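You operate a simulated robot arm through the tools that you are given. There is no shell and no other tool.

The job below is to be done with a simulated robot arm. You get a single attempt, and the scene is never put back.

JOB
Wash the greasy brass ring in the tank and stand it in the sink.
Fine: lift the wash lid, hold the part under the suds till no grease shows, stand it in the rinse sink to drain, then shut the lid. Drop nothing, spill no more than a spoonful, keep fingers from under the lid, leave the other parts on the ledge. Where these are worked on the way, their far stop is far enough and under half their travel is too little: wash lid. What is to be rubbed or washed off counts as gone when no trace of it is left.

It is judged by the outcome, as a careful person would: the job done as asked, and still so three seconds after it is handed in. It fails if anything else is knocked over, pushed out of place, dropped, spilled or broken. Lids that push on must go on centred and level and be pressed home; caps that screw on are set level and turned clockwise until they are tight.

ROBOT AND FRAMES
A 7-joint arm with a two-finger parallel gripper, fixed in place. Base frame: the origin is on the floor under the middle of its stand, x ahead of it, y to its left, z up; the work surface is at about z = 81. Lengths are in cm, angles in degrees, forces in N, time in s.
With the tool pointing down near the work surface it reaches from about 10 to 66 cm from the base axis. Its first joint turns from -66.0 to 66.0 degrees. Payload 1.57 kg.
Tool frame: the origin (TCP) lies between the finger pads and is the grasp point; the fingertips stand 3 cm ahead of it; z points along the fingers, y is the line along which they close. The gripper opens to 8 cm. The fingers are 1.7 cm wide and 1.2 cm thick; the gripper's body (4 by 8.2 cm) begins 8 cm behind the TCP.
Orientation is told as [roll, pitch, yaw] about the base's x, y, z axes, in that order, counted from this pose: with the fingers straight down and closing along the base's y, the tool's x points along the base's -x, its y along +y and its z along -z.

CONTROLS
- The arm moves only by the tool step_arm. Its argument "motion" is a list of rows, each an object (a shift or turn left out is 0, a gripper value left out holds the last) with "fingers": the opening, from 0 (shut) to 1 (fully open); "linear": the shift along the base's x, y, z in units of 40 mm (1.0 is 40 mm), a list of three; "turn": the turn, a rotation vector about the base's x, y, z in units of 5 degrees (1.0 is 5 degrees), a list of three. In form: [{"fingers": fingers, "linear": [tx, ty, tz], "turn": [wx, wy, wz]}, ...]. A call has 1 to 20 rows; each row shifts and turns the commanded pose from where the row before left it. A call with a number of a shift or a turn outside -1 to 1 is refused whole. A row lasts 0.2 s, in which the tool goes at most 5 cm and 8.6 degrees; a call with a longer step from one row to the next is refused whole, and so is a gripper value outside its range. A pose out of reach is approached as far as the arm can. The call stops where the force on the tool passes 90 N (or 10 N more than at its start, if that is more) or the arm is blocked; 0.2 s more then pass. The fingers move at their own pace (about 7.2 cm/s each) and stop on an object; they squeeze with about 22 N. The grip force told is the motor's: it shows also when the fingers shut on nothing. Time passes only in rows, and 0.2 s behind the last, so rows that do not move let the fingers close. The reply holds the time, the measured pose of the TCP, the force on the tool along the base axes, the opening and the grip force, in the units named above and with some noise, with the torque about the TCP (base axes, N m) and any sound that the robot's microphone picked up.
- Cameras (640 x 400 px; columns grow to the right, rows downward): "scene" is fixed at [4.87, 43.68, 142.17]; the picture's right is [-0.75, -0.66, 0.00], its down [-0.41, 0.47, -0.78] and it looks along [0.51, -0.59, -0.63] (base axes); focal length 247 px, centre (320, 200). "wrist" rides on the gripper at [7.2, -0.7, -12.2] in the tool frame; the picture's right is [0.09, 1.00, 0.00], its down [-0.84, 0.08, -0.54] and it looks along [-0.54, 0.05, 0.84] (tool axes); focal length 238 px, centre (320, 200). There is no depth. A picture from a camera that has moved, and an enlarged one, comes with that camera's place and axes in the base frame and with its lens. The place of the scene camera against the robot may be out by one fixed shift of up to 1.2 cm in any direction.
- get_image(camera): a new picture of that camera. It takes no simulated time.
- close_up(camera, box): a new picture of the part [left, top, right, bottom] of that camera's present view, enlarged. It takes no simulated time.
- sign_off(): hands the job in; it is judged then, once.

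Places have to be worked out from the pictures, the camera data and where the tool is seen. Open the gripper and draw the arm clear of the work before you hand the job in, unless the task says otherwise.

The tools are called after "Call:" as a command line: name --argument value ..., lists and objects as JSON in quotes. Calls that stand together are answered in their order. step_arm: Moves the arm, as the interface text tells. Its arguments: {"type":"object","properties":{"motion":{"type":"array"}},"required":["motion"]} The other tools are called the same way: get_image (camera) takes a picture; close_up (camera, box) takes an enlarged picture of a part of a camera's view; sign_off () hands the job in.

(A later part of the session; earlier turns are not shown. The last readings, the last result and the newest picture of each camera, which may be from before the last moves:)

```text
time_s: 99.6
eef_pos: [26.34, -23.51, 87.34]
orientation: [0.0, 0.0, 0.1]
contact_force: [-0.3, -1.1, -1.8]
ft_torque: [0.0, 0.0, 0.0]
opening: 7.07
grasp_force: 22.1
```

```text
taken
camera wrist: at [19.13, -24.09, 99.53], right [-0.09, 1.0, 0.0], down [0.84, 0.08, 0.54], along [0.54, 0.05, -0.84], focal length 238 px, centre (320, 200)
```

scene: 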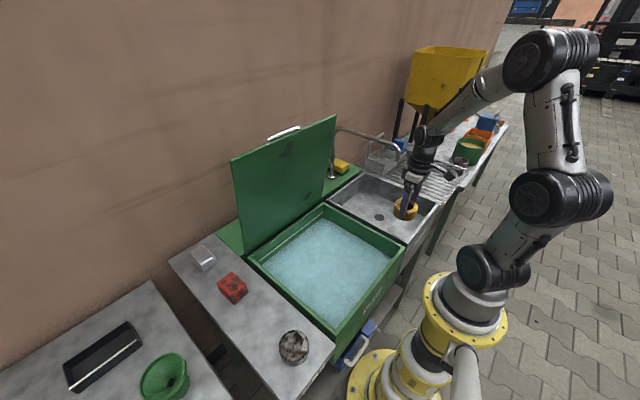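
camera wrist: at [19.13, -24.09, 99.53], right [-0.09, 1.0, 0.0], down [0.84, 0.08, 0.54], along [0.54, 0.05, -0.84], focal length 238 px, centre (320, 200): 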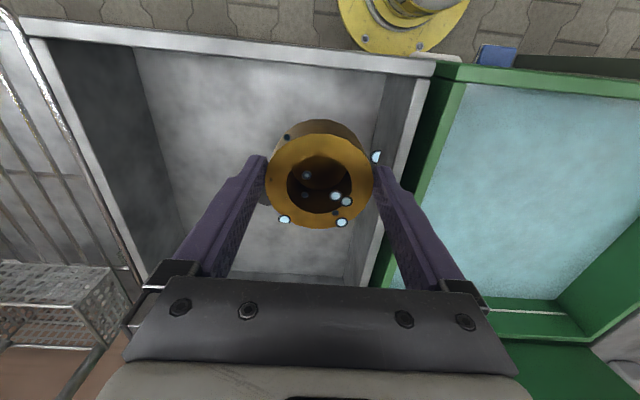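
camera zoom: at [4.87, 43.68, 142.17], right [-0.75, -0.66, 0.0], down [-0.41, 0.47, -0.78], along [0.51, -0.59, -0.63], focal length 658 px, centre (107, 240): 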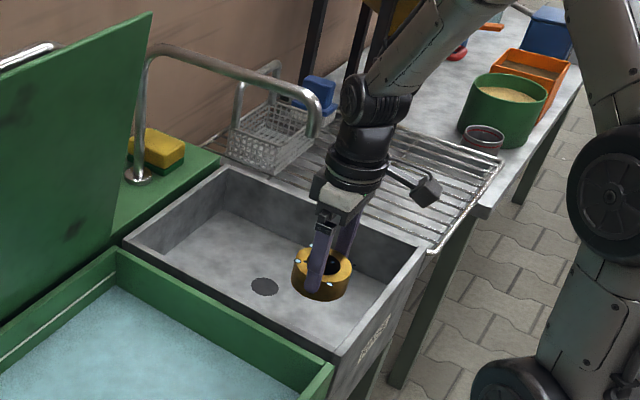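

The silhouettes show the wrist staying clear of the tap. I lower to just above the sink floor (judged at z ≈ 71–73).

Call:
step_arm --motion '[{"linear": [0, -0.03, -0.4]}, {"linear": [0, 0, -0.5]}, {"linear": [0, 0, -0.5]}, {"linear": [0, 0, -0.4]}, {"linear": [0, 0, -0.3]}, {}]'

Call:
close_up --camera "scene" --box '[340, 130, 460, 250]'

Call:
get_image --camera "wrist"

```text
time_s: 101.0
eef_pos: [26.53, -23.69, 78.98]
orientation: [0.0, 0.0, 0.0]
contact_force: [-0.5, -0.3, -1.0]
ft_torque: [0.0, 0.03, 0.01]
opening: 7.09
grasp_force: 21.7
```

```text
3.33 times, centred on (400, 190) of scene
camera zoom: at [4.87, 43.68, 142.17], right [-0.75, -0.66, 0.0], down [-0.41, 0.47, -0.78], along [0.51, -0.59, -0.63], focal length 822 px, centre (53, 233)
```

zoom: 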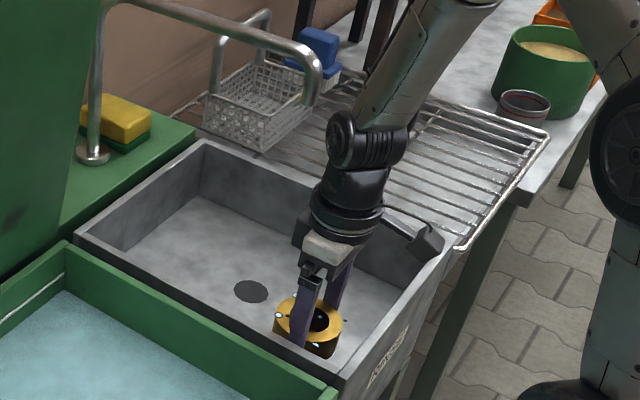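

```text
taken
camera wrist: at [19.2, -24.27, 91.27], right [-0.09, 1.0, 0.0], down [0.84, 0.08, 0.54], along [0.54, 0.05, -0.84], focal length 238 px, centre (320, 200)
```

wrist: 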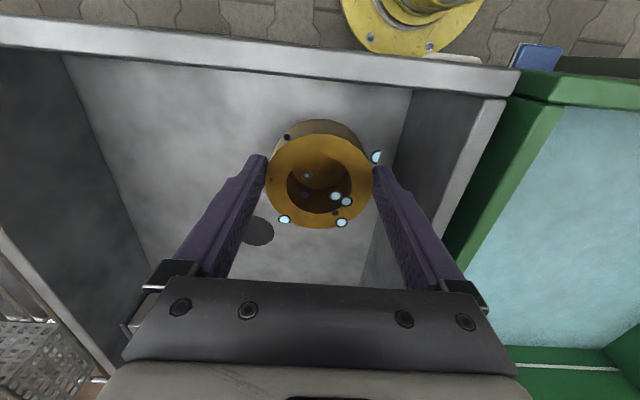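

Clearances look good. I now creep down toward the floor, watching the vertical force for touchdown.

Call:
step_arm --motion '[{"linear": [0, 0, -0.1]}, {"linear": [0, 0, -0.1]}, {"linear": [0, 0, -0.05]}, {"linear": [0, 0, -0.05]}, {"linear": [0, 0, -0.05]}, {"linear": [0, 0, -0.05]}]'

Call:
step_arm --motion '[{"linear": [0, 0, -0.04]}, {"linear": [0, 0, -0.04]}, {"linear": [0, 0, -0.04]}, {}]'

Call:
close_up --camera "scene" --box '[370, 200, 430, 250]'

```text
time_s: 102.4
eef_pos: [26.42, -23.73, 77.48]
orientation: [0.0, 0.0, 0.0]
contact_force: [0.5, -0.1, -2.8]
ft_torque: [-0.01, 0.0, 0.01]
opening: 7.08
grasp_force: 22.2
```

```text
time_s: 103.4
eef_pos: [26.35, -23.57, 76.79]
orientation: [-0.1, 0.0, 0.0]
contact_force: [0.1, 0.3, -1.3]
ft_torque: [0.01, -0.01, -0.02]
opening: 7.07
grasp_force: 22.4
```

```text
8.00 times, centred on (400, 225) of scene
camera zoom: at [4.87, 43.68, 142.17], right [-0.75, -0.66, 0.0], down [-0.41, 0.47, -0.78], along [0.51, -0.59, -0.63], focal length 1973 px, centre (-320, 0)
```

zoom: 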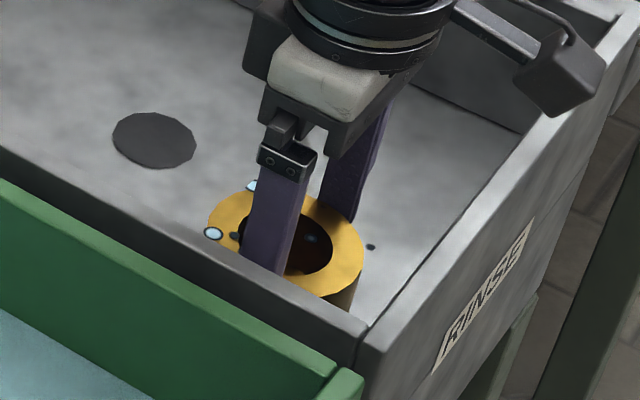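

Still no touchdown at 76.8. I continue in 1–1.5 mm steps.

Call:
step_arm --motion '[{"linear": [0, 0, -0.04]}, {"linear": [0, 0, -0.04]}, {"linear": [0, 0, -0.04]}, {}]'

Call:
step_arm --motion '[{"linear": [0, 0, -0.04]}, {"linear": [0, 0, -0.04]}, {"linear": [0, 0, -0.04]}, {}]'

Call:
close_up --camera "wrist" --box '[220, 80, 420, 260]'

```text
time_s: 104.4
eef_pos: [26.41, -23.64, 76.37]
orientation: [0.0, 0.0, 0.0]
contact_force: [0.7, 0.0, -1.8]
ft_torque: [0.01, 0.04, 0.01]
opening: 7.1
grasp_force: 22.4
```

```text
time_s: 105.4
eef_pos: [26.34, -23.71, 75.81]
orientation: [-0.1, 0.0, -0.1]
contact_force: [-6.4, 2.2, 17.1]
ft_torque: [0.12, 0.14, 0.12]
opening: 7.1
grasp_force: 22.2
```

```text
2.22 times, centred on (320, 170) of wrist
camera zoom: at [19.09, -24.18, 88.17], right [-0.09, 1.0, 0.0], down [0.84, 0.08, 0.54], along [0.54, 0.05, -0.84], focal length 530 px, centre (320, 267)
```

zoom: 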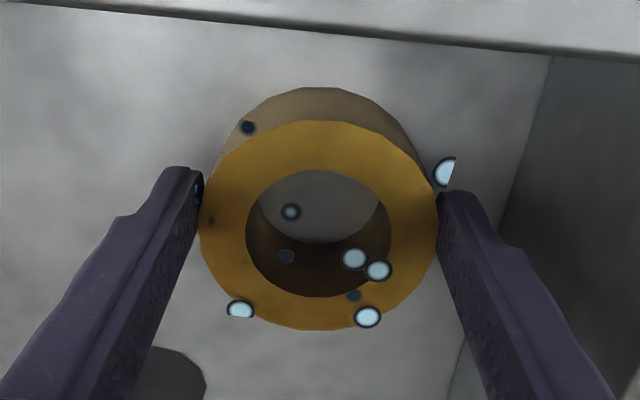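

Touchdown: +17 N vertical with the ring upright on the floor. I ease off slightly, then open the fingers just enough to release it.

Call:
step_arm --motion '[{"linear": [0, 0, 0.02]}, {}, {"fingers": 0.92}, {"fingers": 0.96}, {}, {}]'

Call:
close_up --camera "wrist" --box '[220, 80, 420, 260]'

Call:
close_up --camera "scene" --box '[370, 200, 430, 250]'

```text
time_s: 106.8
eef_pos: [26.4, -23.63, 75.94]
orientation: [0.0, 0.0, 0.0]
contact_force: [0.1, 0.3, -1.0]
ft_torque: [0.0, 0.02, 0.0]
opening: 7.69
grasp_force: 0.0
```

```text
2.22 times, centred on (320, 170) of wrist
camera zoom: at [19.11, -24.16, 88.17], right [-0.09, 1.0, 0.0], down [0.84, 0.08, 0.54], along [0.54, 0.05, -0.84], focal length 530 px, centre (320, 267)
```

zoom: 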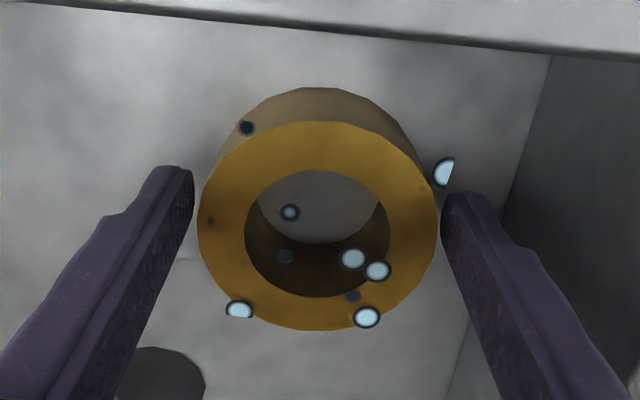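

```text
8.00 times, centred on (400, 225) of scene
camera zoom: at [4.87, 43.68, 142.17], right [-0.75, -0.66, 0.0], down [-0.41, 0.47, -0.78], along [0.51, -0.59, -0.63], focal length 1973 px, centre (-320, 0)
```

zoom: 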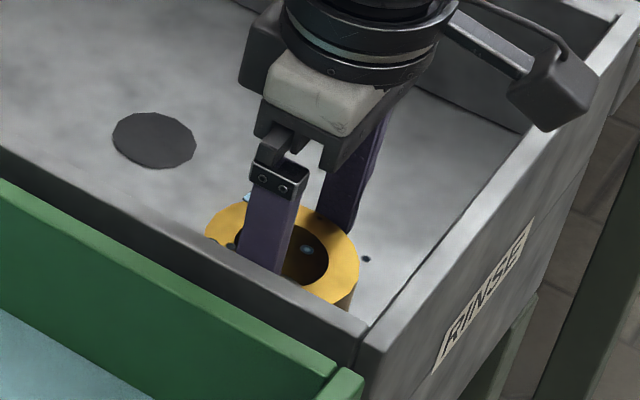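

The ring is released and stands flat with gaps at both fingers. I raise straight up slowly, then inspect it from above.

Call:
step_arm --motion '[{"linear": [0, 0, 0.1]}, {"linear": [0, 0, 0.15]}, {"linear": [0, 0, 0.2]}, {"linear": [0, 0, 0.3]}, {"linear": [0, 0, 0.4]}, {"linear": [0, 0, 0.5]}, {"linear": [0, 0, 0.6]}, {"linear": [0, 0, 0.6]}, {"linear": [0, 0, 0.6]}, {}]'

Call:
get_image --camera "wrist"

Call:
close_up --camera "wrist" --box '[280, 70, 370, 160]'

Call:
close_up --camera "scene" --box '[370, 190, 440, 250]'

```text
time_s: 109.0
eef_pos: [26.32, -23.62, 89.73]
orientation: [0.0, 0.0, -0.1]
contact_force: [0.5, 0.8, 0.3]
ft_torque: [0.0, 0.01, 0.04]
opening: 7.68
grasp_force: 0.1
```

```text
taken
camera wrist: at [19.04, -24.12, 101.91], right [-0.09, 1.0, 0.0], down [0.84, 0.08, 0.54], along [0.54, 0.05, -0.84], focal length 238 px, centre (320, 200)
```

wrist: 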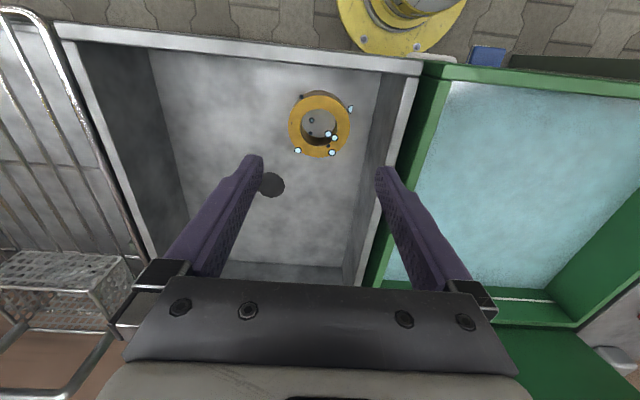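

```text
4.44 times, centred on (325, 115) of wrist
camera zoom: at [19.04, -24.12, 101.91], right [-0.09, 1.0, 0.0], down [0.84, 0.08, 0.54], along [0.54, 0.05, -0.84], focal length 1059 px, centre (298, 578)
```

zoom: 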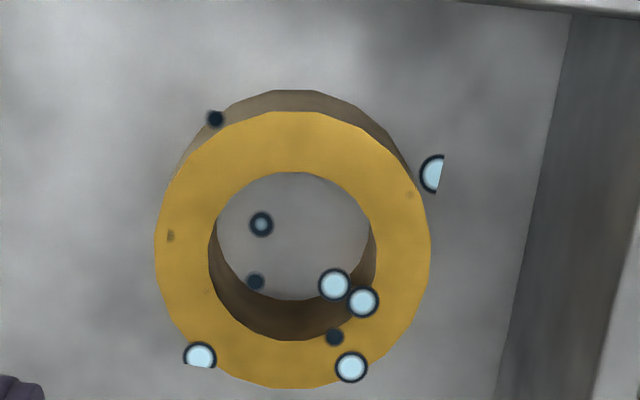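

```text
6.67 times, centred on (405, 220) of scene
camera zoom: at [4.87, 43.68, 142.17], right [-0.75, -0.66, 0.0], down [-0.41, 0.47, -0.78], along [0.51, -0.59, -0.63], focal length 1644 px, centre (-247, 67)
```

zoom: 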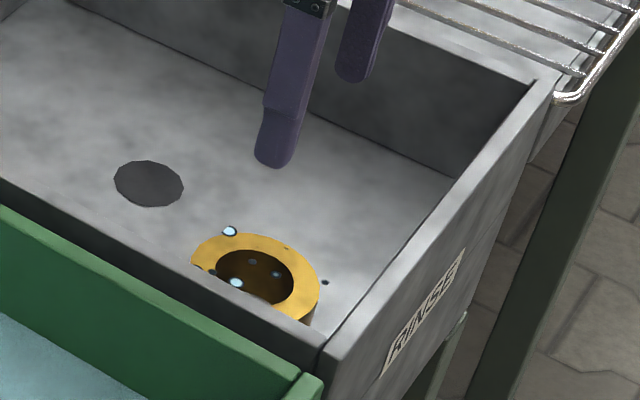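

The ring stands upright in the sink, uniformly brass-coloured with some wet drops on it. I magnify the two tiny marks once more in this better light.

Call:
close_up --camera "wrist" --box '[286, 112, 302, 124]'

Call:
close_up --camera "wrist" --box '[336, 104, 360, 122]'

Call:
close_up --camera "wrist" --box '[288, 124, 312, 142]'

Call:
close_up --camera "scene" --box '[394, 222, 424, 244]'

```text
16.00 times, centred on (294, 118) of wrist
camera zoom: at [19.04, -24.12, 101.91], right [-0.09, 1.0, 0.0], down [0.84, 0.08, 0.54], along [0.54, 0.05, -0.84], focal length 3814 px, centre (736, 1512)
```

zoom: 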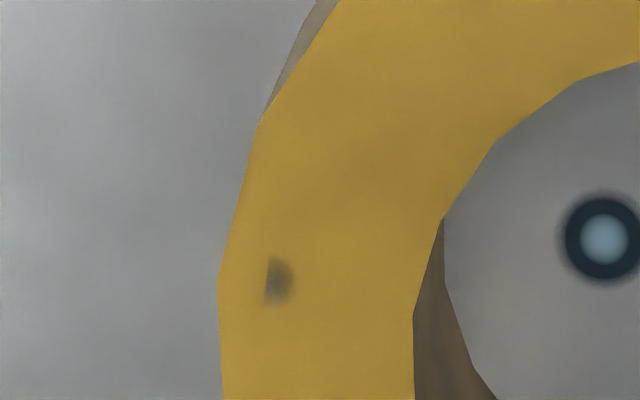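

```text
16.00 times, centred on (348, 113) of wrist
camera zoom: at [19.04, -24.12, 101.91], right [-0.09, 1.0, 0.0], down [0.84, 0.08, 0.54], along [0.54, 0.05, -0.84], focal length 3814 px, centre (-128, 1592)
```

zoom: 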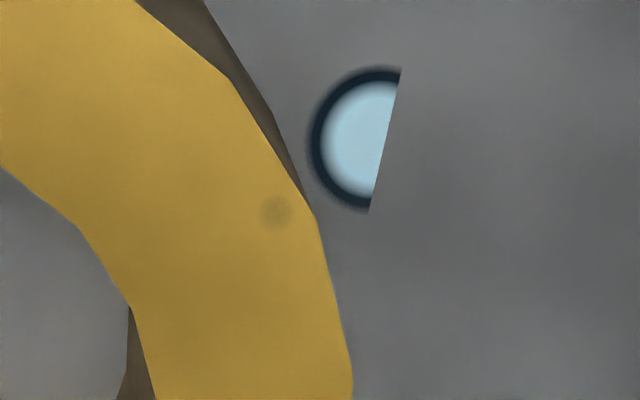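

```text
16.00 times, centred on (300, 133) of wrist
camera zoom: at [19.04, -24.12, 101.91], right [-0.09, 1.0, 0.0], down [0.84, 0.08, 0.54], along [0.54, 0.05, -0.84], focal length 3814 px, centre (640, 1272)
```

zoom: 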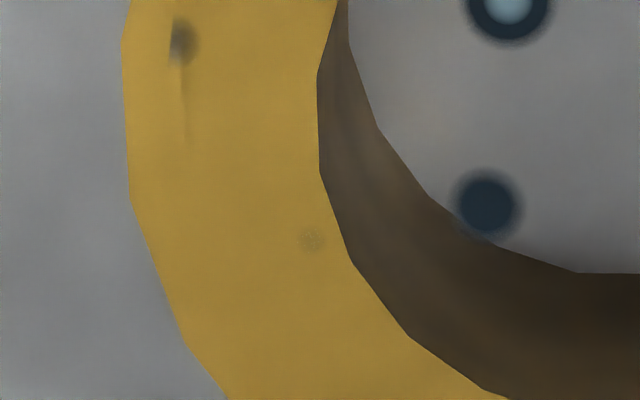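

```text
16.00 times, centred on (409, 233) of scene
camera zoom: at [4.87, 43.68, 142.17], right [-0.75, -0.66, 0.0], down [-0.41, 0.47, -0.78], along [0.51, -0.59, -0.63], focal length 3945 px, centre (-1104, -328)
```

zoom: 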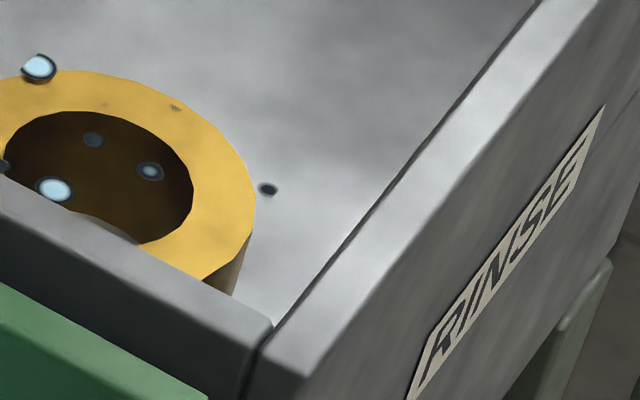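

The marks have sharp clipped edges like the clinging drops, so I take them for drop artefacts rather than grease, but I also want to see the ring's sides where the pads covered it. I turn the wrist to yaw -90 (needed for the lid anyway) and look at the +y side.

Call:
step_arm --motion '[{"fingers": 0.4, "linear": [-0.05, 0.05, 0.15], "turn": [0, 0, -1]}, {"linear": [-0.05, 0.05, 0.1], "turn": [0, 0, -1]}, {"linear": [0, 0.05, 0], "turn": [0, 0, -1]}, {"linear": [0, 0.05, 0], "turn": [0, 0, -1]}, {"linear": [0, 0.05, 0], "turn": [0, 0, -1]}, {"linear": [0, 0.05, 0], "turn": [0, 0, -1]}, {"linear": [0, 0.05, 0], "turn": [0, 0, -1]}, {"linear": [0, 0.05, 0], "turn": [0, 0, -1]}, {"linear": [0, 0.05, 0], "turn": [0, 0, -1]}, {"linear": [0, 0.05, 0], "turn": [0, 0, -1]}, {"linear": [0, 0.05, 0], "turn": [0, 0, -1]}, {"linear": [0, 0.05, 0], "turn": [0, 0, -1]}, {"linear": [0, 0.05, 0], "turn": [0, 0, -1]}, {"linear": [0, 0.05, 0], "turn": [0, 0, -1]}, {"linear": [0, 0.05, 0], "turn": [0, 0, -1]}, {"linear": [0, 0.05, 0], "turn": [0, 0, -1]}, {"linear": [0, 0.05, 0], "turn": [0, 0, -1]}, {"linear": [0, 0.05, 0], "turn": [0, 0, -1]}, {}]'

Call:
get_image --camera "wrist"

Call:
get_image --camera "scene"

```text
time_s: 113.0
eef_pos: [26.04, -20.09, 90.63]
orientation: [0.0, 0.0, -90.1]
contact_force: [-0.2, -0.7, 0.6]
ft_torque: [0.0, 0.02, -0.02]
opening: 3.18
grasp_force: 0.1
```

```text
taken
camera wrist: at [25.32, -12.69, 102.94], right [1.0, 0.09, 0.0], down [0.08, -0.84, 0.54], along [0.05, -0.54, -0.84], focal length 238 px, centre (320, 200)
```

wrist: 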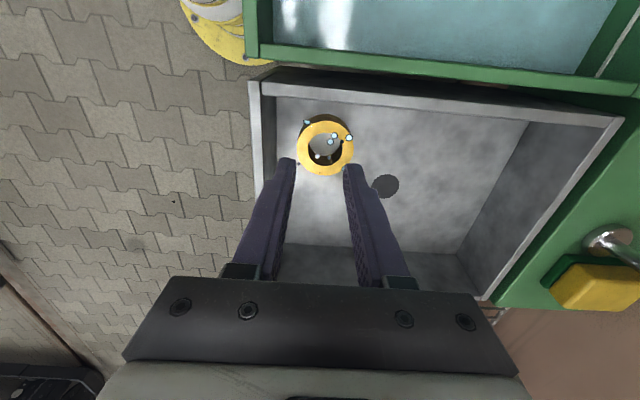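

```text
taken
```

scene: 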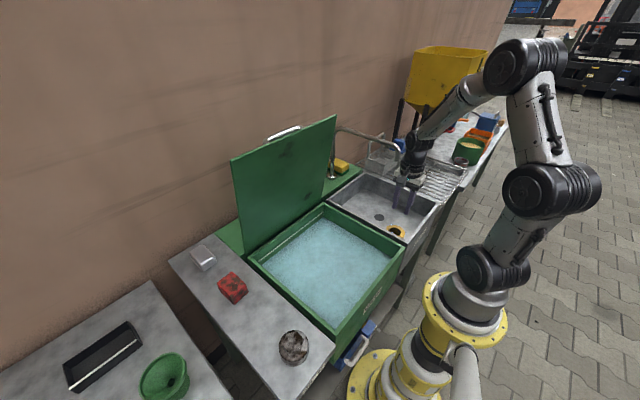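

I enlarge the ring from this angle to see its +y flank and top face again.

Call:
close_up --camera "wrist" --box '[285, 100, 370, 185]'

Call:
close_up --camera "wrist" --box '[295, 108, 355, 148]'

```text
4.71 times, centred on (328, 142) of wrist
camera zoom: at [25.32, -12.69, 102.94], right [1.0, 0.09, 0.0], down [0.08, -0.84, 0.54], along [0.05, -0.54, -0.84], focal length 1122 px, centre (285, 471)
```

zoom: 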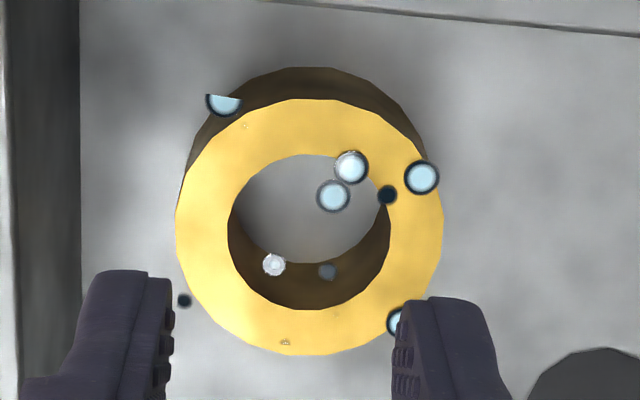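

```text
10.00 times, centred on (325, 128) of wrist
camera zoom: at [25.32, -12.69, 102.94], right [1.0, 0.09, 0.0], down [0.08, -0.84, 0.54], along [0.05, -0.54, -0.84], focal length 2384 px, centre (270, 920)
```

zoom: 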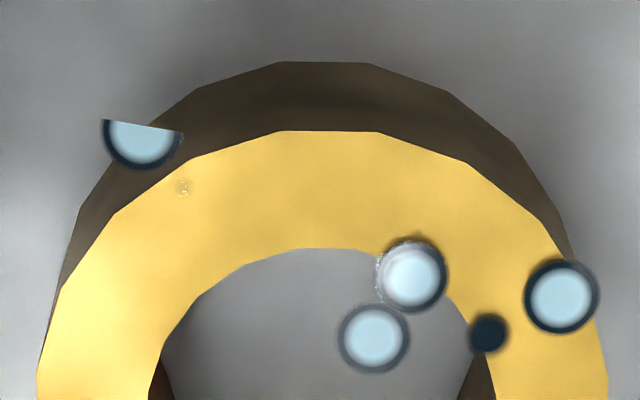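

The top and flank are clean bright brass; what remains are only water drops. Now to the lid: I go up and over to a point in front of the open handle, keeping well above the lid's edge.

Call:
step_arm --motion '[{"linear": [0.1, 0.3, 0.7]}, {"linear": [0.14, 0.43, 0.77]}, {"linear": [0.14, 0.43, 0.77]}, {"linear": [0.14, 0.45, 0.77]}, {"linear": [0.14, 0.45, 0.77]}, {"linear": [0.14, 0.45, 0.77]}, {"linear": [0.2, 0.49, 0.77]}, {"linear": [0.58, 0.5, 0.46]}, {"linear": [0.58, 0.5, 0.46]}, {"linear": [0.58, 0.5, 0.46]}, {"linear": [0.58, 0.5, 0.46]}, {"linear": [0.58, 0.5, 0.46]}, {"linear": [0.58, 0.5, 0.4]}, {"fingers": 0.0, "linear": [0.2, 0.1, 0]}, {}]'

Call:
get_image --camera "wrist"

Call:
get_image --camera "scene"

```text
time_s: 116.2
eef_pos: [44.51, 4.47, 122.72]
orientation: [0.0, 0.0, -90.1]
contact_force: [-0.9, 0.1, 0.5]
ft_torque: [0.01, 0.02, 0.0]
opening: 0.0
grasp_force: 21.5
```

```text
taken
camera wrist: at [43.91, 11.86, 134.97], right [1.0, 0.09, 0.0], down [0.08, -0.84, 0.54], along [0.05, -0.54, -0.84], focal length 238 px, centre (320, 200)
```

wrist: 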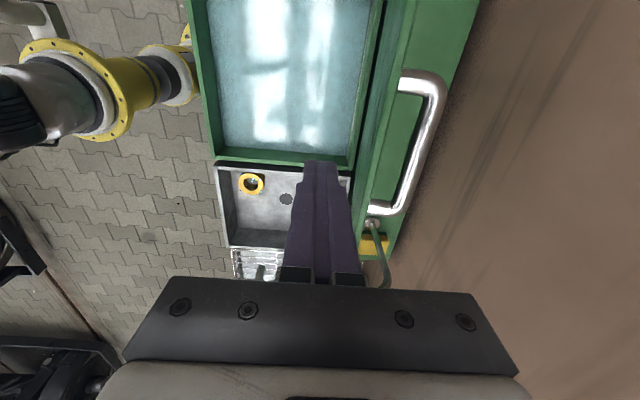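

```text
taken
```

scene: 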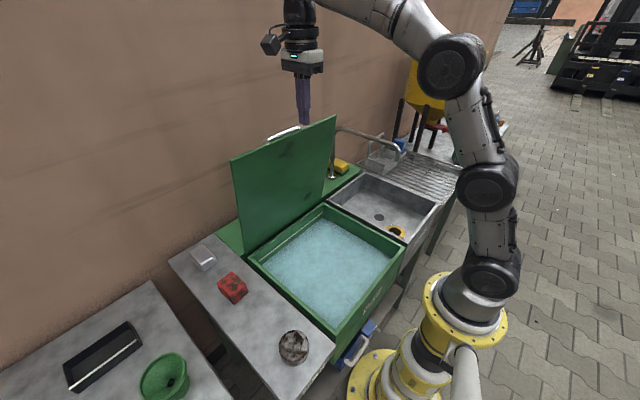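

The lid is still fully open and the ring stands in the sink. I move along my earlier exit path in reverse, fingers shut, to hover just above and before the bar.

Call:
step_arm --motion '[{"linear": [0.5, -0.02, -0.05]}, {"linear": [0.6, -0.02, -0.1]}, {"linear": [0.35, 0, -0.22]}, {"linear": [0.25, 0, -0.22]}, {"linear": [0.15, 0, -0.12]}, {}]'

Call:
get_image --camera "wrist"

Call:
close_up --camera "scene" --box '[220, 60, 360, 170]'

```text
time_s: 117.6
eef_pos: [52.11, 4.22, 120.03]
orientation: [0.0, 0.1, -90.0]
contact_force: [-0.1, -0.6, -0.2]
ft_torque: [-0.01, -0.03, -0.06]
opening: 0.0
grasp_force: 21.5
```

```text
taken
camera wrist: at [51.32, 11.59, 132.27], right [1.0, 0.09, 0.0], down [0.08, -0.84, 0.54], along [0.05, -0.54, -0.84], focal length 238 px, centre (320, 200)
```

wrist: 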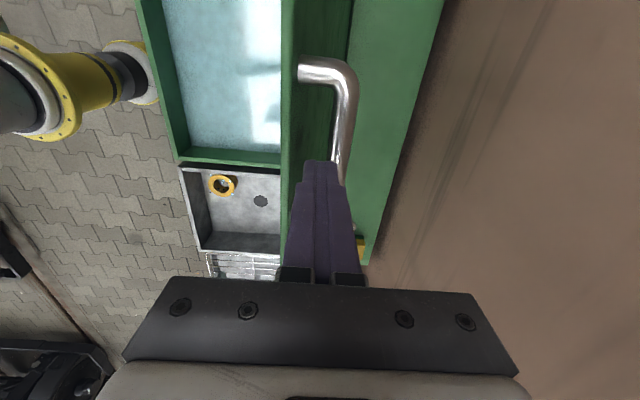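

```text
3.64 times, centred on (290, 115) of scene
camera zoom: at [4.87, 43.68, 142.17], right [-0.75, -0.66, 0.0], down [-0.41, 0.47, -0.78], along [0.51, -0.59, -0.63], focal length 897 px, centre (429, 509)
```

zoom: 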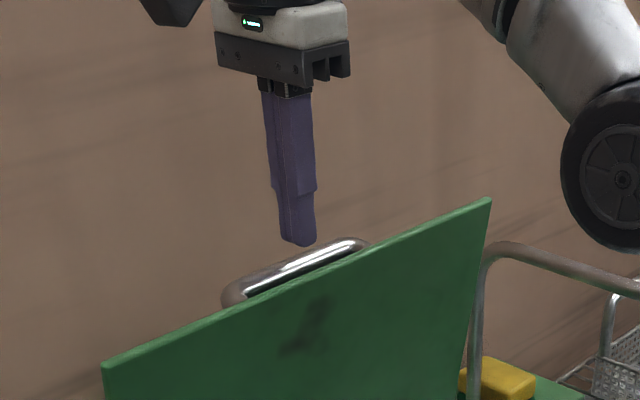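

The bar is at x ≈ 53.55, z ≈ 114.5, and the open lid leans about 10° toward the robot. I tilt the tool 10° so the fingers run parallel to the lid, which gives even clearance and more reach.

Call:
step_arm --motion '[{"linear": [0, 0, 0], "turn": [0, -1, 0]}, {"linear": [0.1, 0, 0.06], "turn": [0, -1, 0]}, {}, {"fingers": 0.33}, {}]'

Call:
get_image --camera "wrist"

Call:
close_up --camera "scene" --box '[220, 60, 360, 170]'

```text
time_s: 118.8
eef_pos: [52.45, 4.27, 120.15]
orientation: [10.0, -0.2, -90.0]
contact_force: [-0.3, -0.5, -0.8]
ft_torque: [0.03, -0.01, 0.03]
opening: 2.66
grasp_force: 0.2
```

```text
taken
camera wrist: at [49.56, 11.58, 132.18], right [0.98, 0.09, 0.17], down [-0.02, -0.84, 0.55], along [0.19, -0.54, -0.82], focal length 238 px, centre (320, 200)
```

wrist: 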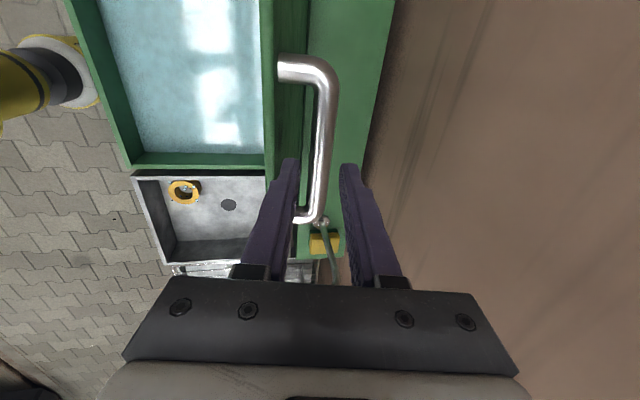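

```text
3.64 times, centred on (290, 115) of scene
camera zoom: at [4.87, 43.68, 142.17], right [-0.75, -0.66, 0.0], down [-0.41, 0.47, -0.78], along [0.51, -0.59, -0.63], focal length 897 px, centre (429, 509)
```

zoom: 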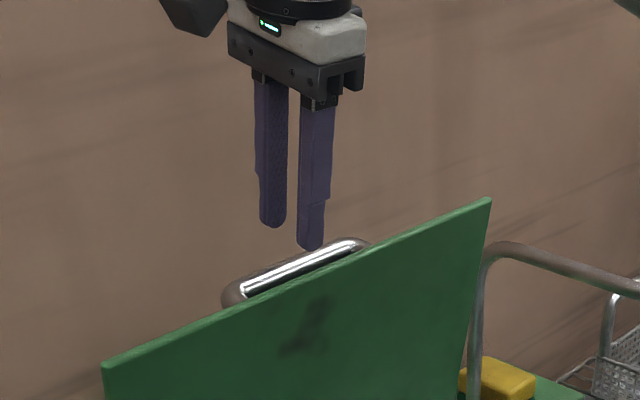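

The bar is centred between the fingers within a millimetre. I slide in along the lid direction and check for contact partway.

Call:
step_arm --motion '[{"linear": [0.03, 0, -0.17]}, {"linear": [0.03, 0, -0.17]}, {"linear": [0.03, 0, -0.17]}, {}]'

Call:
get_image --camera "wrist"

Call:
close_up --camera "scene" --box '[220, 60, 360, 170]'

```text
time_s: 119.8
eef_pos: [52.93, 4.26, 118.07]
orientation: [10.0, 0.0, -90.1]
contact_force: [-0.1, 0.1, -0.6]
ft_torque: [-0.03, -0.01, 0.0]
opening: 2.63
grasp_force: 0.1
```

```text
taken
camera wrist: at [49.98, 11.59, 130.09], right [0.98, 0.09, 0.17], down [-0.02, -0.84, 0.55], along [0.19, -0.54, -0.82], focal length 238 px, centre (320, 200)
```

wrist: 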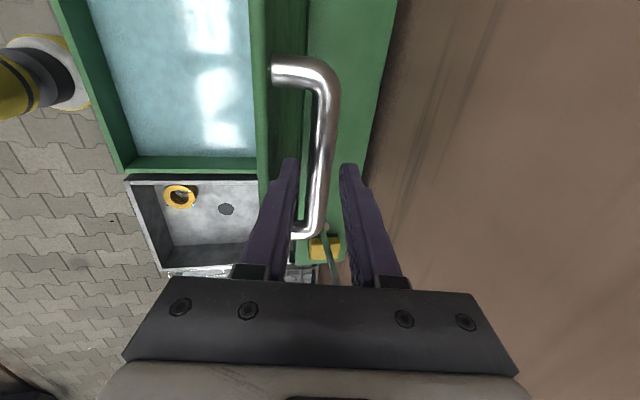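

```text
3.64 times, centred on (290, 115) of scene
camera zoom: at [4.87, 43.68, 142.17], right [-0.75, -0.66, 0.0], down [-0.41, 0.47, -0.78], along [0.51, -0.59, -0.63], focal length 897 px, centre (429, 509)
```

zoom: 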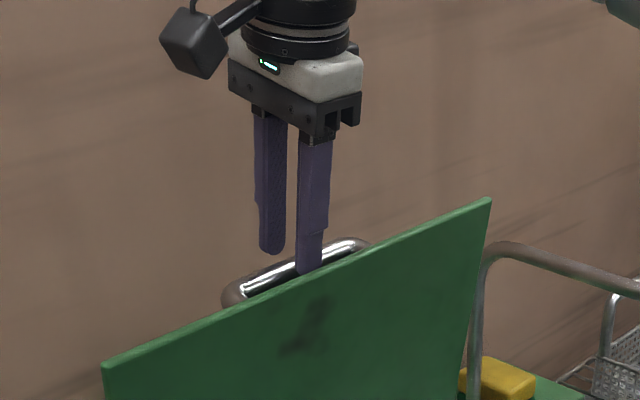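

No contact, and the near finger is going in behind the lid edge as intended. I slide in the remaining 1.9 cm.

Call:
step_arm --motion '[{"linear": [0.025, 0, -0.15]}, {"linear": [0.025, 0, -0.15]}, {"linear": [0.03, 0, -0.17]}, {}]'

Call:
get_image --camera "wrist"

Call:
close_up --camera "scene" --box '[220, 60, 360, 170]'

```text
time_s: 120.8
eef_pos: [53.15, 4.19, 116.21]
orientation: [10.1, -0.1, -90.0]
contact_force: [0.4, 0.5, -0.6]
ft_torque: [0.01, 0.0, -0.01]
opening: 2.64
grasp_force: 0.1
```

```text
taken
camera wrist: at [50.34, 11.57, 128.19], right [0.98, 0.09, 0.17], down [-0.02, -0.84, 0.55], along [0.2, -0.54, -0.82], focal length 238 px, centre (320, 200)
```

wrist: 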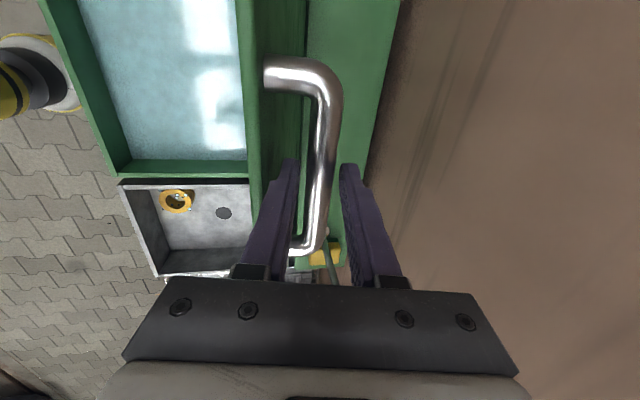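

```text
3.64 times, centred on (290, 115) of scene
camera zoom: at [4.87, 43.68, 142.17], right [-0.75, -0.66, 0.0], down [-0.41, 0.47, -0.78], along [0.51, -0.59, -0.63], focal length 897 px, centre (429, 509)
```

zoom: 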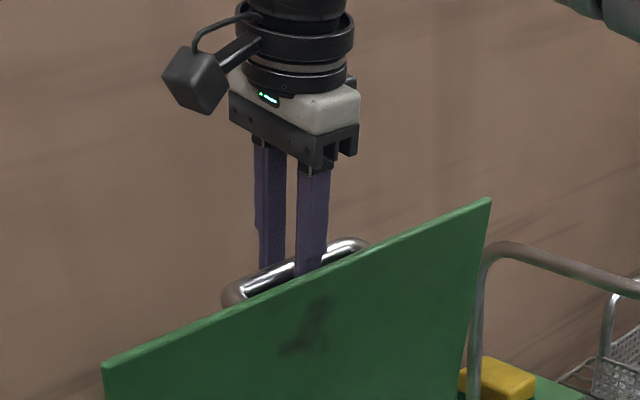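

The fingers straddle the bar freely (no contact). I close on it and begin lowering the lid along the known arc, easing the tilt back out.

Call:
step_arm --motion '[{"fingers": 0.0}, {}, {}, {}]'

Call:
step_arm --motion '[{"linear": [-0.266, 0, -0.012], "turn": [0, 0.1, 0]}, {"linear": [-0.266, 0, -0.024], "turn": [0, 0.1, 0]}, {"linear": [-0.266, 0, -0.036], "turn": [0, 0.1, 0]}, {"linear": [-0.266, 0, -0.048], "turn": [0, 0.1, 0]}]'

Call:
get_image --camera "scene"

Call:
get_image --camera "wrist"

```text
time_s: 121.8
eef_pos: [53.06, 4.14, 116.22]
orientation: [9.9, 0.0, -90.1]
contact_force: [-12.3, -0.6, -1.2]
ft_torque: [0.07, 0.2, -0.34]
opening: 1.77
grasp_force: 32.5
```

```text
time_s: 122.8
eef_pos: [48.85, 4.19, 115.76]
orientation: [8.1, 0.1, -90.1]
contact_force: [2.2, 0.4, 3.3]
ft_torque: [0.32, -0.27, -0.23]
opening: 1.77
grasp_force: 32.7
```

```text
taken
```

scene: 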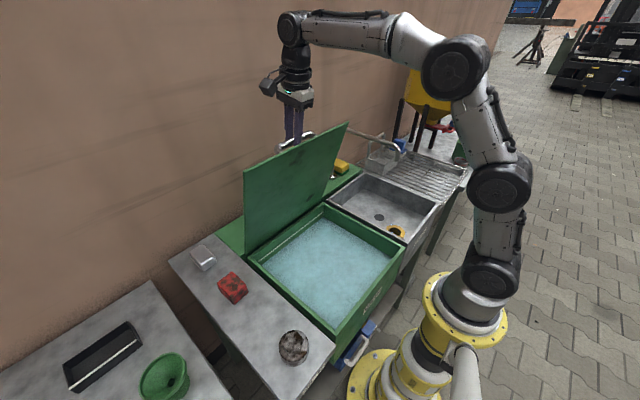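

```text
taken
camera wrist: at [46.48, 11.57, 127.88], right [0.99, 0.09, 0.14], down [0.0, -0.84, 0.55], along [0.17, -0.54, -0.82], focal length 238 px, centre (320, 200)
```

wrist: 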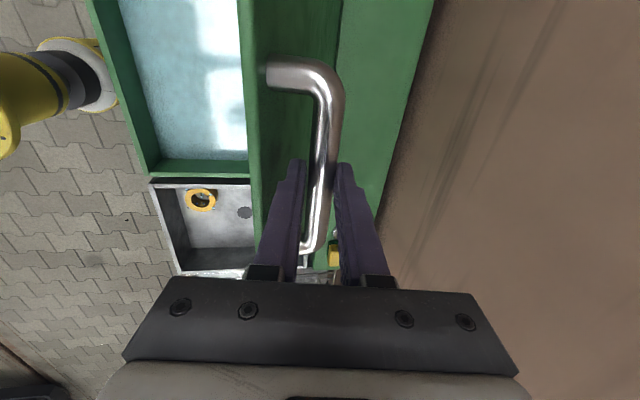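

The lid follows with very small forces and a firm grip (1.77). I continue lowering along the arc.

Call:
step_arm --motion '[{"linear": [-0.287, 0, -0.057], "turn": [0, 0.15, 0]}, {"linear": [-0.287, 0, -0.067], "turn": [0, 0.15, 0]}, {"linear": [-0.287, 0, -0.077], "turn": [0, 0.15, 0]}, {"linear": [-0.287, 0, -0.087], "turn": [0, 0.15, 0]}, {"linear": [-0.274, 0, -0.098], "turn": [0, 0.15, 0]}, {"linear": [-0.274, 0, -0.108], "turn": [0, 0.15, 0]}, {"linear": [-0.274, 0, -0.117], "turn": [0, 0.15, 0]}, {"linear": [-0.274, 0, -0.127], "turn": [0, 0.15, 0]}]'

Call:
get_image --camera "scene"

```text
time_s: 124.6
eef_pos: [39.94, 4.1, 112.74]
orientation: [2.0, -0.1, -90.0]
contact_force: [1.8, 5.5, -1.4]
ft_torque: [0.61, -0.28, -0.26]
opening: 1.79
grasp_force: 32.8
```

```text
taken
```

scene: 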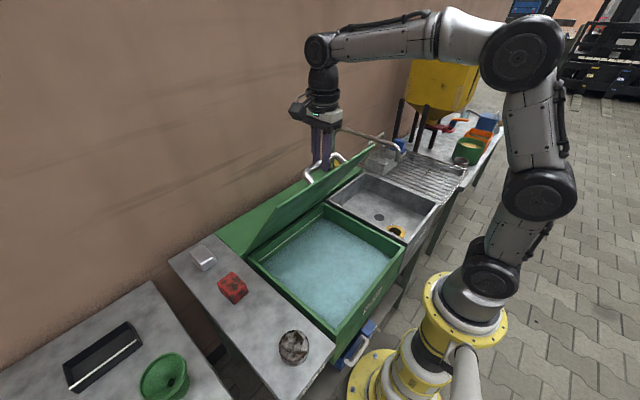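

Forces remain near zero, so the arc is right. I go on down through the middle of the travel.

Call:
step_arm --motion '[{"linear": [-0.262, 0, -0.138], "turn": [0, 0.1, 0]}, {"linear": [-0.26, 0, -0.147], "turn": [0, 0.1, 0]}, {"linear": [-0.256, 0, -0.156], "turn": [0, 0.1, 0]}, {"linear": [-0.252, 0, -0.165], "turn": [0, 0.1, 0]}, {"linear": [-0.243, 0, -0.174]}, {"linear": [-0.24, 0, -0.182]}, {"linear": [-0.236, 0, -0.19]}, {"linear": [-0.23, 0, -0.197]}]'

Call:
get_image --camera "scene"

```text
time_s: 126.4
eef_pos: [32.01, 4.14, 107.29]
orientation: [0.0, 0.0, -90.1]
contact_force: [2.9, 0.3, -2.5]
ft_torque: [0.27, -0.24, -0.21]
opening: 1.77
grasp_force: 31.9
```

```text
taken
```

scene: 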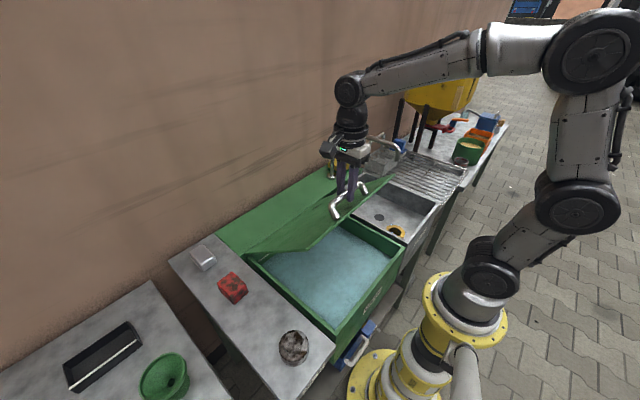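

The lid is about half closed and tracking well. I continue down.

Call:
step_arm --motion '[{"linear": [-0.219, 0, -0.207]}, {"linear": [-0.213, 0, -0.214]}, {"linear": [-0.207, 0, -0.22]}, {"linear": [-0.2, 0, -0.226]}, {"linear": [-0.188, 0, -0.235]}, {"linear": [-0.18, 0, -0.241]}, {"linear": [-0.173, 0, -0.247]}, {"linear": [-0.166, 0, -0.252]}]'

Call:
get_image --camera "scene"

```text
time_s: 128.2
eef_pos: [25.87, 4.16, 100.01]
orientation: [0.0, -0.1, -90.0]
contact_force: [0.3, -3.1, 1.0]
ft_torque: [0.23, -0.21, -0.16]
opening: 1.75
grasp_force: 32.2
```

```text
taken
```

scene: 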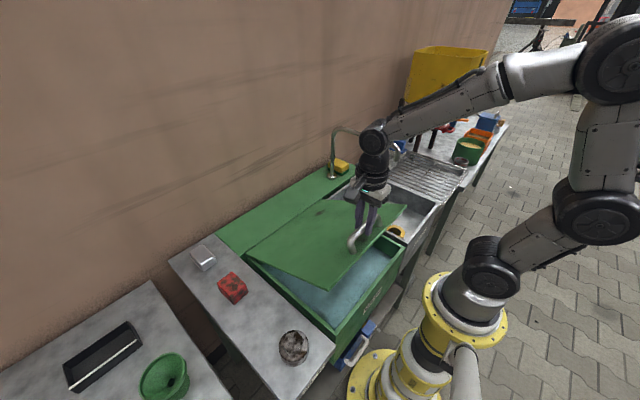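

About 25° remain and forces are tiny. I lower on, with smaller steps toward the end.

Call:
step_arm --motion '[{"linear": [-0.152, 0, -0.258]}, {"linear": [-0.145, 0, -0.265]}, {"linear": [-0.139, 0, -0.27]}, {"linear": [-0.131, 0, -0.275]}, {"linear": [-0.116, 0, -0.279]}, {"linear": [-0.107, 0, -0.282]}, {"linear": [-0.098, 0, -0.285]}, {"linear": [-0.091, 0, -0.287]}]'

Call:
get_image --camera "scene"

```text
time_s: 130.0
eef_pos: [21.92, 4.13, 91.18]
orientation: [0.0, 0.0, -90.2]
contact_force: [-0.7, -5.8, 0.7]
ft_torque: [0.09, -0.21, -0.07]
opening: 1.8
grasp_force: 32.4
```

```text
taken
```

scene: 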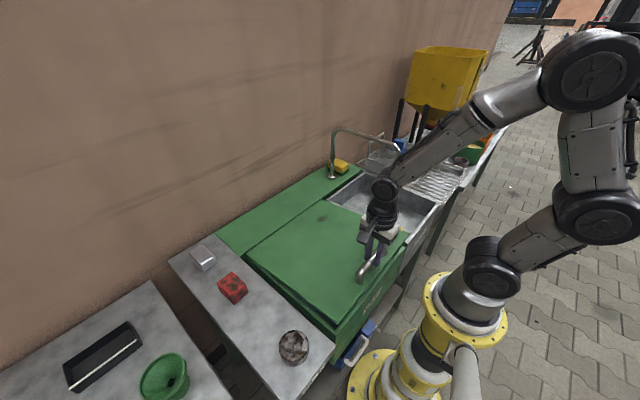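

Nearly closed. I lower the last few centimetres gently until the lid seats.

Call:
step_arm --motion '[{"linear": [-0.04, 0, -0.147]}, {"linear": [-0.037, 0, -0.147]}, {"linear": [-0.035, 0, -0.147]}, {"linear": [-0.033, 0, -0.147]}, {"linear": [-0.03, 0, -0.147]}, {"linear": [-0.028, 0, -0.147]}]'

Call:
step_arm --motion '[{"linear": [-0.016, 0, -0.1]}, {"linear": [-0.015, 0, -0.1]}, {"linear": [-0.014, 0, -0.08]}, {}]'

Call:
close_up --camera "scene" --box '[230, 180, 420, 350]'

```text
time_s: 131.4
eef_pos: [21.1, 4.14, 87.7]
orientation: [0.0, 0.1, -90.0]
contact_force: [3.8, 3.3, -1.7]
ft_torque: [0.08, -0.23, -0.04]
opening: 1.76
grasp_force: 32.4
```

```text
time_s: 132.4
eef_pos: [21.02, 4.14, 86.54]
orientation: [0.0, 0.1, -90.0]
contact_force: [4.2, 2.9, -2.4]
ft_torque: [0.15, -0.11, -0.02]
opening: 1.75
grasp_force: 32.9
```

```text
2.35 times, centred on (325, 265) of scene
camera zoom: at [4.88, 43.69, 142.16], right [-0.75, -0.66, 0.0], down [-0.41, 0.47, -0.78], along [0.51, -0.59, -0.63], focal length 580 px, centre (308, 47)
```

zoom: 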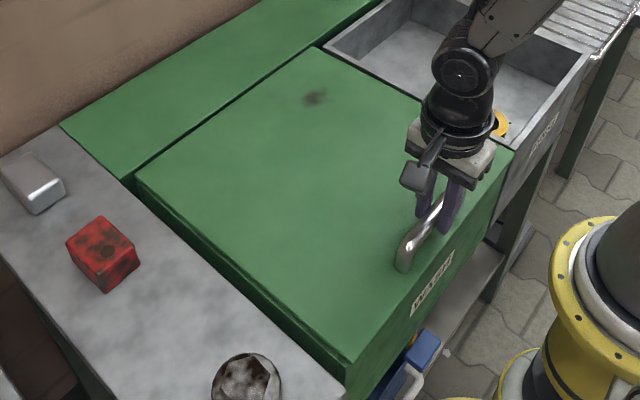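

The lid looks almost seated. I press down in 1 mm steps until resistance shows.

Call:
step_arm --motion '[{"linear": [-0.005, 0, -0.04]}, {"linear": [-0.003, 0, -0.04]}, {}]'

Call:
step_arm --motion '[{"linear": [-0.002, 0, -0.04]}, {"linear": [0, 0, -0.04]}, {}]'

```text
time_s: 133.2
eef_pos: [20.89, 4.25, 86.25]
orientation: [-0.1, 0.0, -90.0]
contact_force: [3.4, -3.7, -1.6]
ft_torque: [-0.24, -0.14, 0.03]
opening: 1.77
grasp_force: 32.3
```

```text
time_s: 134.0
eef_pos: [20.93, 4.25, 85.95]
orientation: [0.0, 0.1, -89.9]
contact_force: [0.2, -7.2, 5.2]
ft_torque: [0.01, -0.08, -0.02]
opening: 1.73
grasp_force: 33.1
```

Upward resistance starts at z ≈ 85.95. I press a little more to confirm it is fully home.

Call:
step_arm --motion '[{"linear": [0, 0, -0.03]}, {"linear": [0, 0, -0.03]}, {}]'

Call:
close_up --camera "scene" --box '[230, 180, 420, 350]'

```text
time_s: 134.8
eef_pos: [20.88, 4.28, 85.64]
orientation: [0.0, 0.0, -90.0]
contact_force: [-7.0, -1.9, 28.2]
ft_torque: [-0.01, 0.12, 0.0]
opening: 1.76
grasp_force: 32.3
```

```text
2.35 times, centred on (325, 265) of scene
camera zoom: at [4.83, 43.67, 142.17], right [-0.75, -0.66, 0.0], down [-0.41, 0.47, -0.78], along [0.51, -0.59, -0.63], focal length 580 px, centre (308, 47)
```

zoom: 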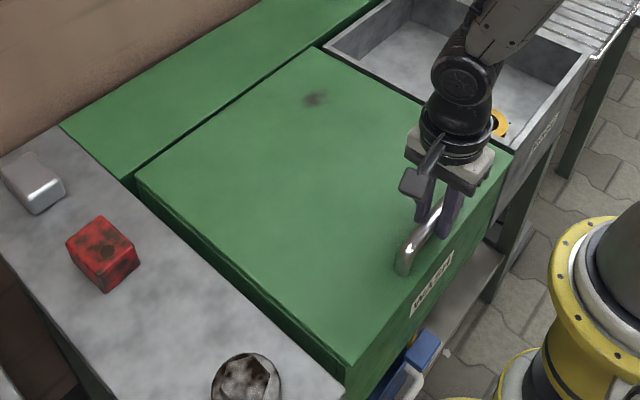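

The lid is home (28 N reaction). I ease off, open the fingers moderately and rise clear of the handle.

Call:
step_arm --motion '[{"linear": [0, 0, 0.05]}, {"fingers": 0.4}, {}, {"linear": [0, 0, 0.2]}, {"linear": [0, 0, 0.4]}, {"linear": [0, 0, 0.6]}, {"linear": [0, 0, 0.7]}, {"linear": [0, 0, 0.7]}, {}]'

Call:
close_up --camera "scene" --box '[160, 220, 400, 400]'

Call:
close_up --camera "scene" --box '[330, 240, 410, 310]'

Call:
get_image --camera "wrist"

```text
time_s: 136.8
eef_pos: [20.82, 4.27, 96.28]
orientation: [0.0, 0.0, -90.0]
contact_force: [0.6, -0.4, 0.0]
ft_torque: [-0.01, -0.04, -0.02]
opening: 3.21
grasp_force: 0.1
```

```text
2.22 times, centred on (280, 310) of scene
camera zoom: at [4.87, 43.68, 142.17], right [-0.75, -0.66, 0.0], down [-0.41, 0.47, -0.78], along [0.51, -0.59, -0.63], focal length 548 px, centre (409, -44)
```

zoom: 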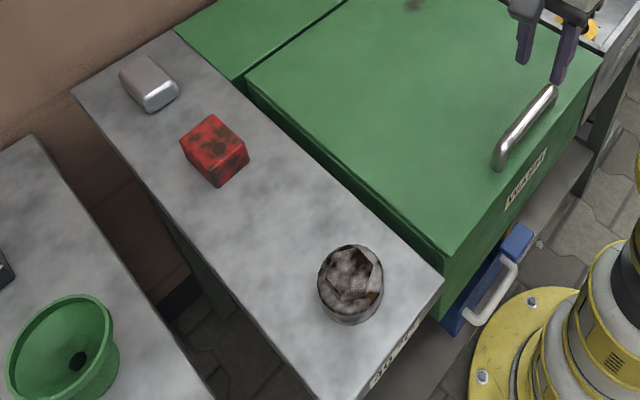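

```text
5.71 times, centred on (370, 275) of scene
camera zoom: at [4.87, 43.68, 142.17], right [-0.75, -0.66, 0.0], down [-0.41, 0.47, -0.78], along [0.51, -0.59, -0.63], focal length 1409 px, centre (34, -229)
```

zoom: 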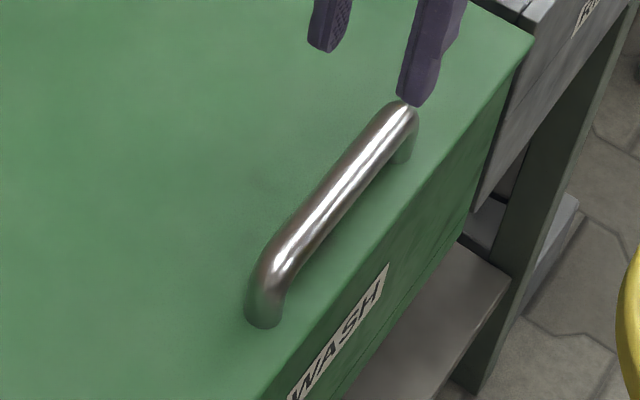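

```text
taken
camera wrist: at [20.06, 11.59, 108.53], right [1.0, 0.09, 0.0], down [0.08, -0.84, 0.54], along [0.05, -0.54, -0.84], focal length 238 px, centre (320, 200)
```

wrist: 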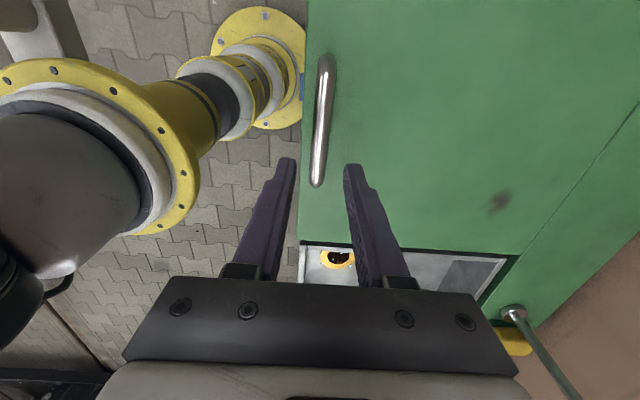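

The lid matches its original closed picture exactly and the other parts are untouched. I draw the arm up and clear with the gripper open, then do a final check.

Call:
step_arm --motion '[{"fingers": 1.0, "linear": [0, 0, 0.8]}, {"linear": [0.1, 0, 0.9]}, {"linear": [0.2, 0, 0.9]}, {"linear": [0.3, 0, 0.9], "turn": [0, 0, 1]}, {"linear": [0.3, 0, 0.9], "turn": [0, 0, 1]}, {"linear": [0.3, 0, 0.9], "turn": [0, 0, 1]}, {"linear": [0.3, 0, 0.7], "turn": [0, 0, 1]}, {"linear": [0.3, 0, 0.6], "turn": [0, 0, 1]}, {"linear": [0.3, 0, 0.3], "turn": [0, 0, 1]}, {"turn": [0, 0, 1]}, {"turn": [0, 0, 1]}, {"turn": [0, 0, 1]}, {"turn": [0, 0, 1]}, {"turn": [0, 0, 1]}, {"turn": [0, 0, 1]}, {"turn": [0, 0, 1]}, {"turn": [0, 0, 1]}, {"turn": [0, 0, 1]}, {"turn": [0, 0, 1]}, {}]'

Call:
get_image --camera "scene"

Call:
get_image --camera "wrist"

Call:
close_up --camera "scene" --box '[320, 160, 450, 260]'

```text
time_s: 141.0
eef_pos: [29.33, 4.2, 123.99]
orientation: [0.0, 0.0, -10.0]
contact_force: [0.4, -0.6, 0.0]
ft_torque: [0.0, 0.01, 0.0]
opening: 7.98
grasp_force: 0.0
```

```text
taken
```

scene: 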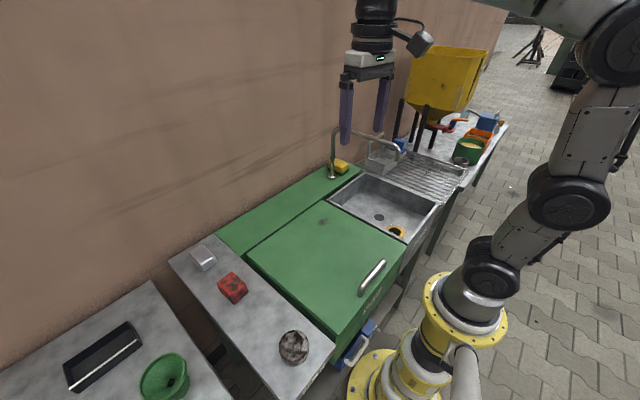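

```text
taken
camera wrist: at [22.05, 4.98, 136.17], right [0.08, 1.0, 0.0], down [0.84, -0.07, 0.54], along [0.54, -0.04, -0.84], focal length 238 px, centre (320, 200)
```

wrist: 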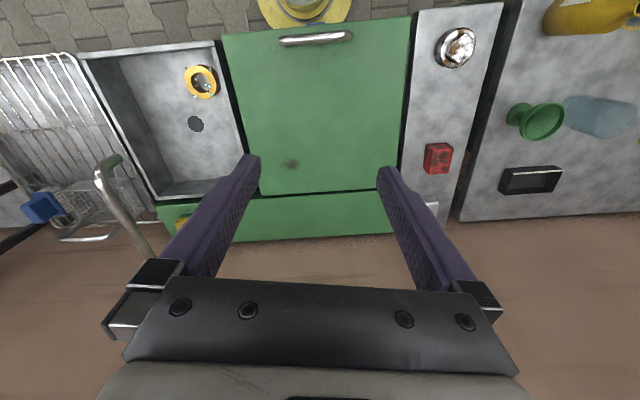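

```text
4.00 times, centred on (385, 210) of scene
camera zoom: at [4.87, 43.68, 142.17], right [-0.75, -0.66, 0.0], down [-0.41, 0.47, -0.78], along [0.51, -0.59, -0.63], focal length 986 px, centre (60, 160)
```

zoom: 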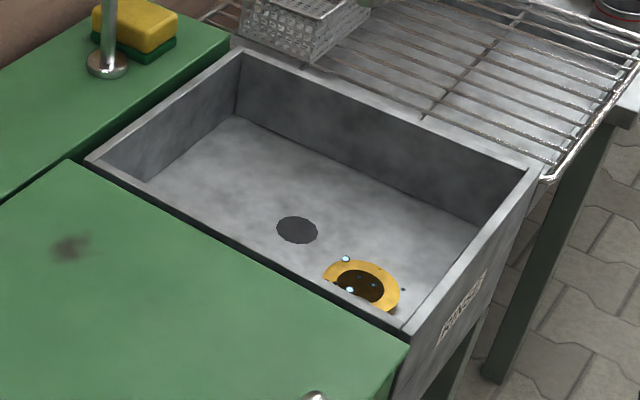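

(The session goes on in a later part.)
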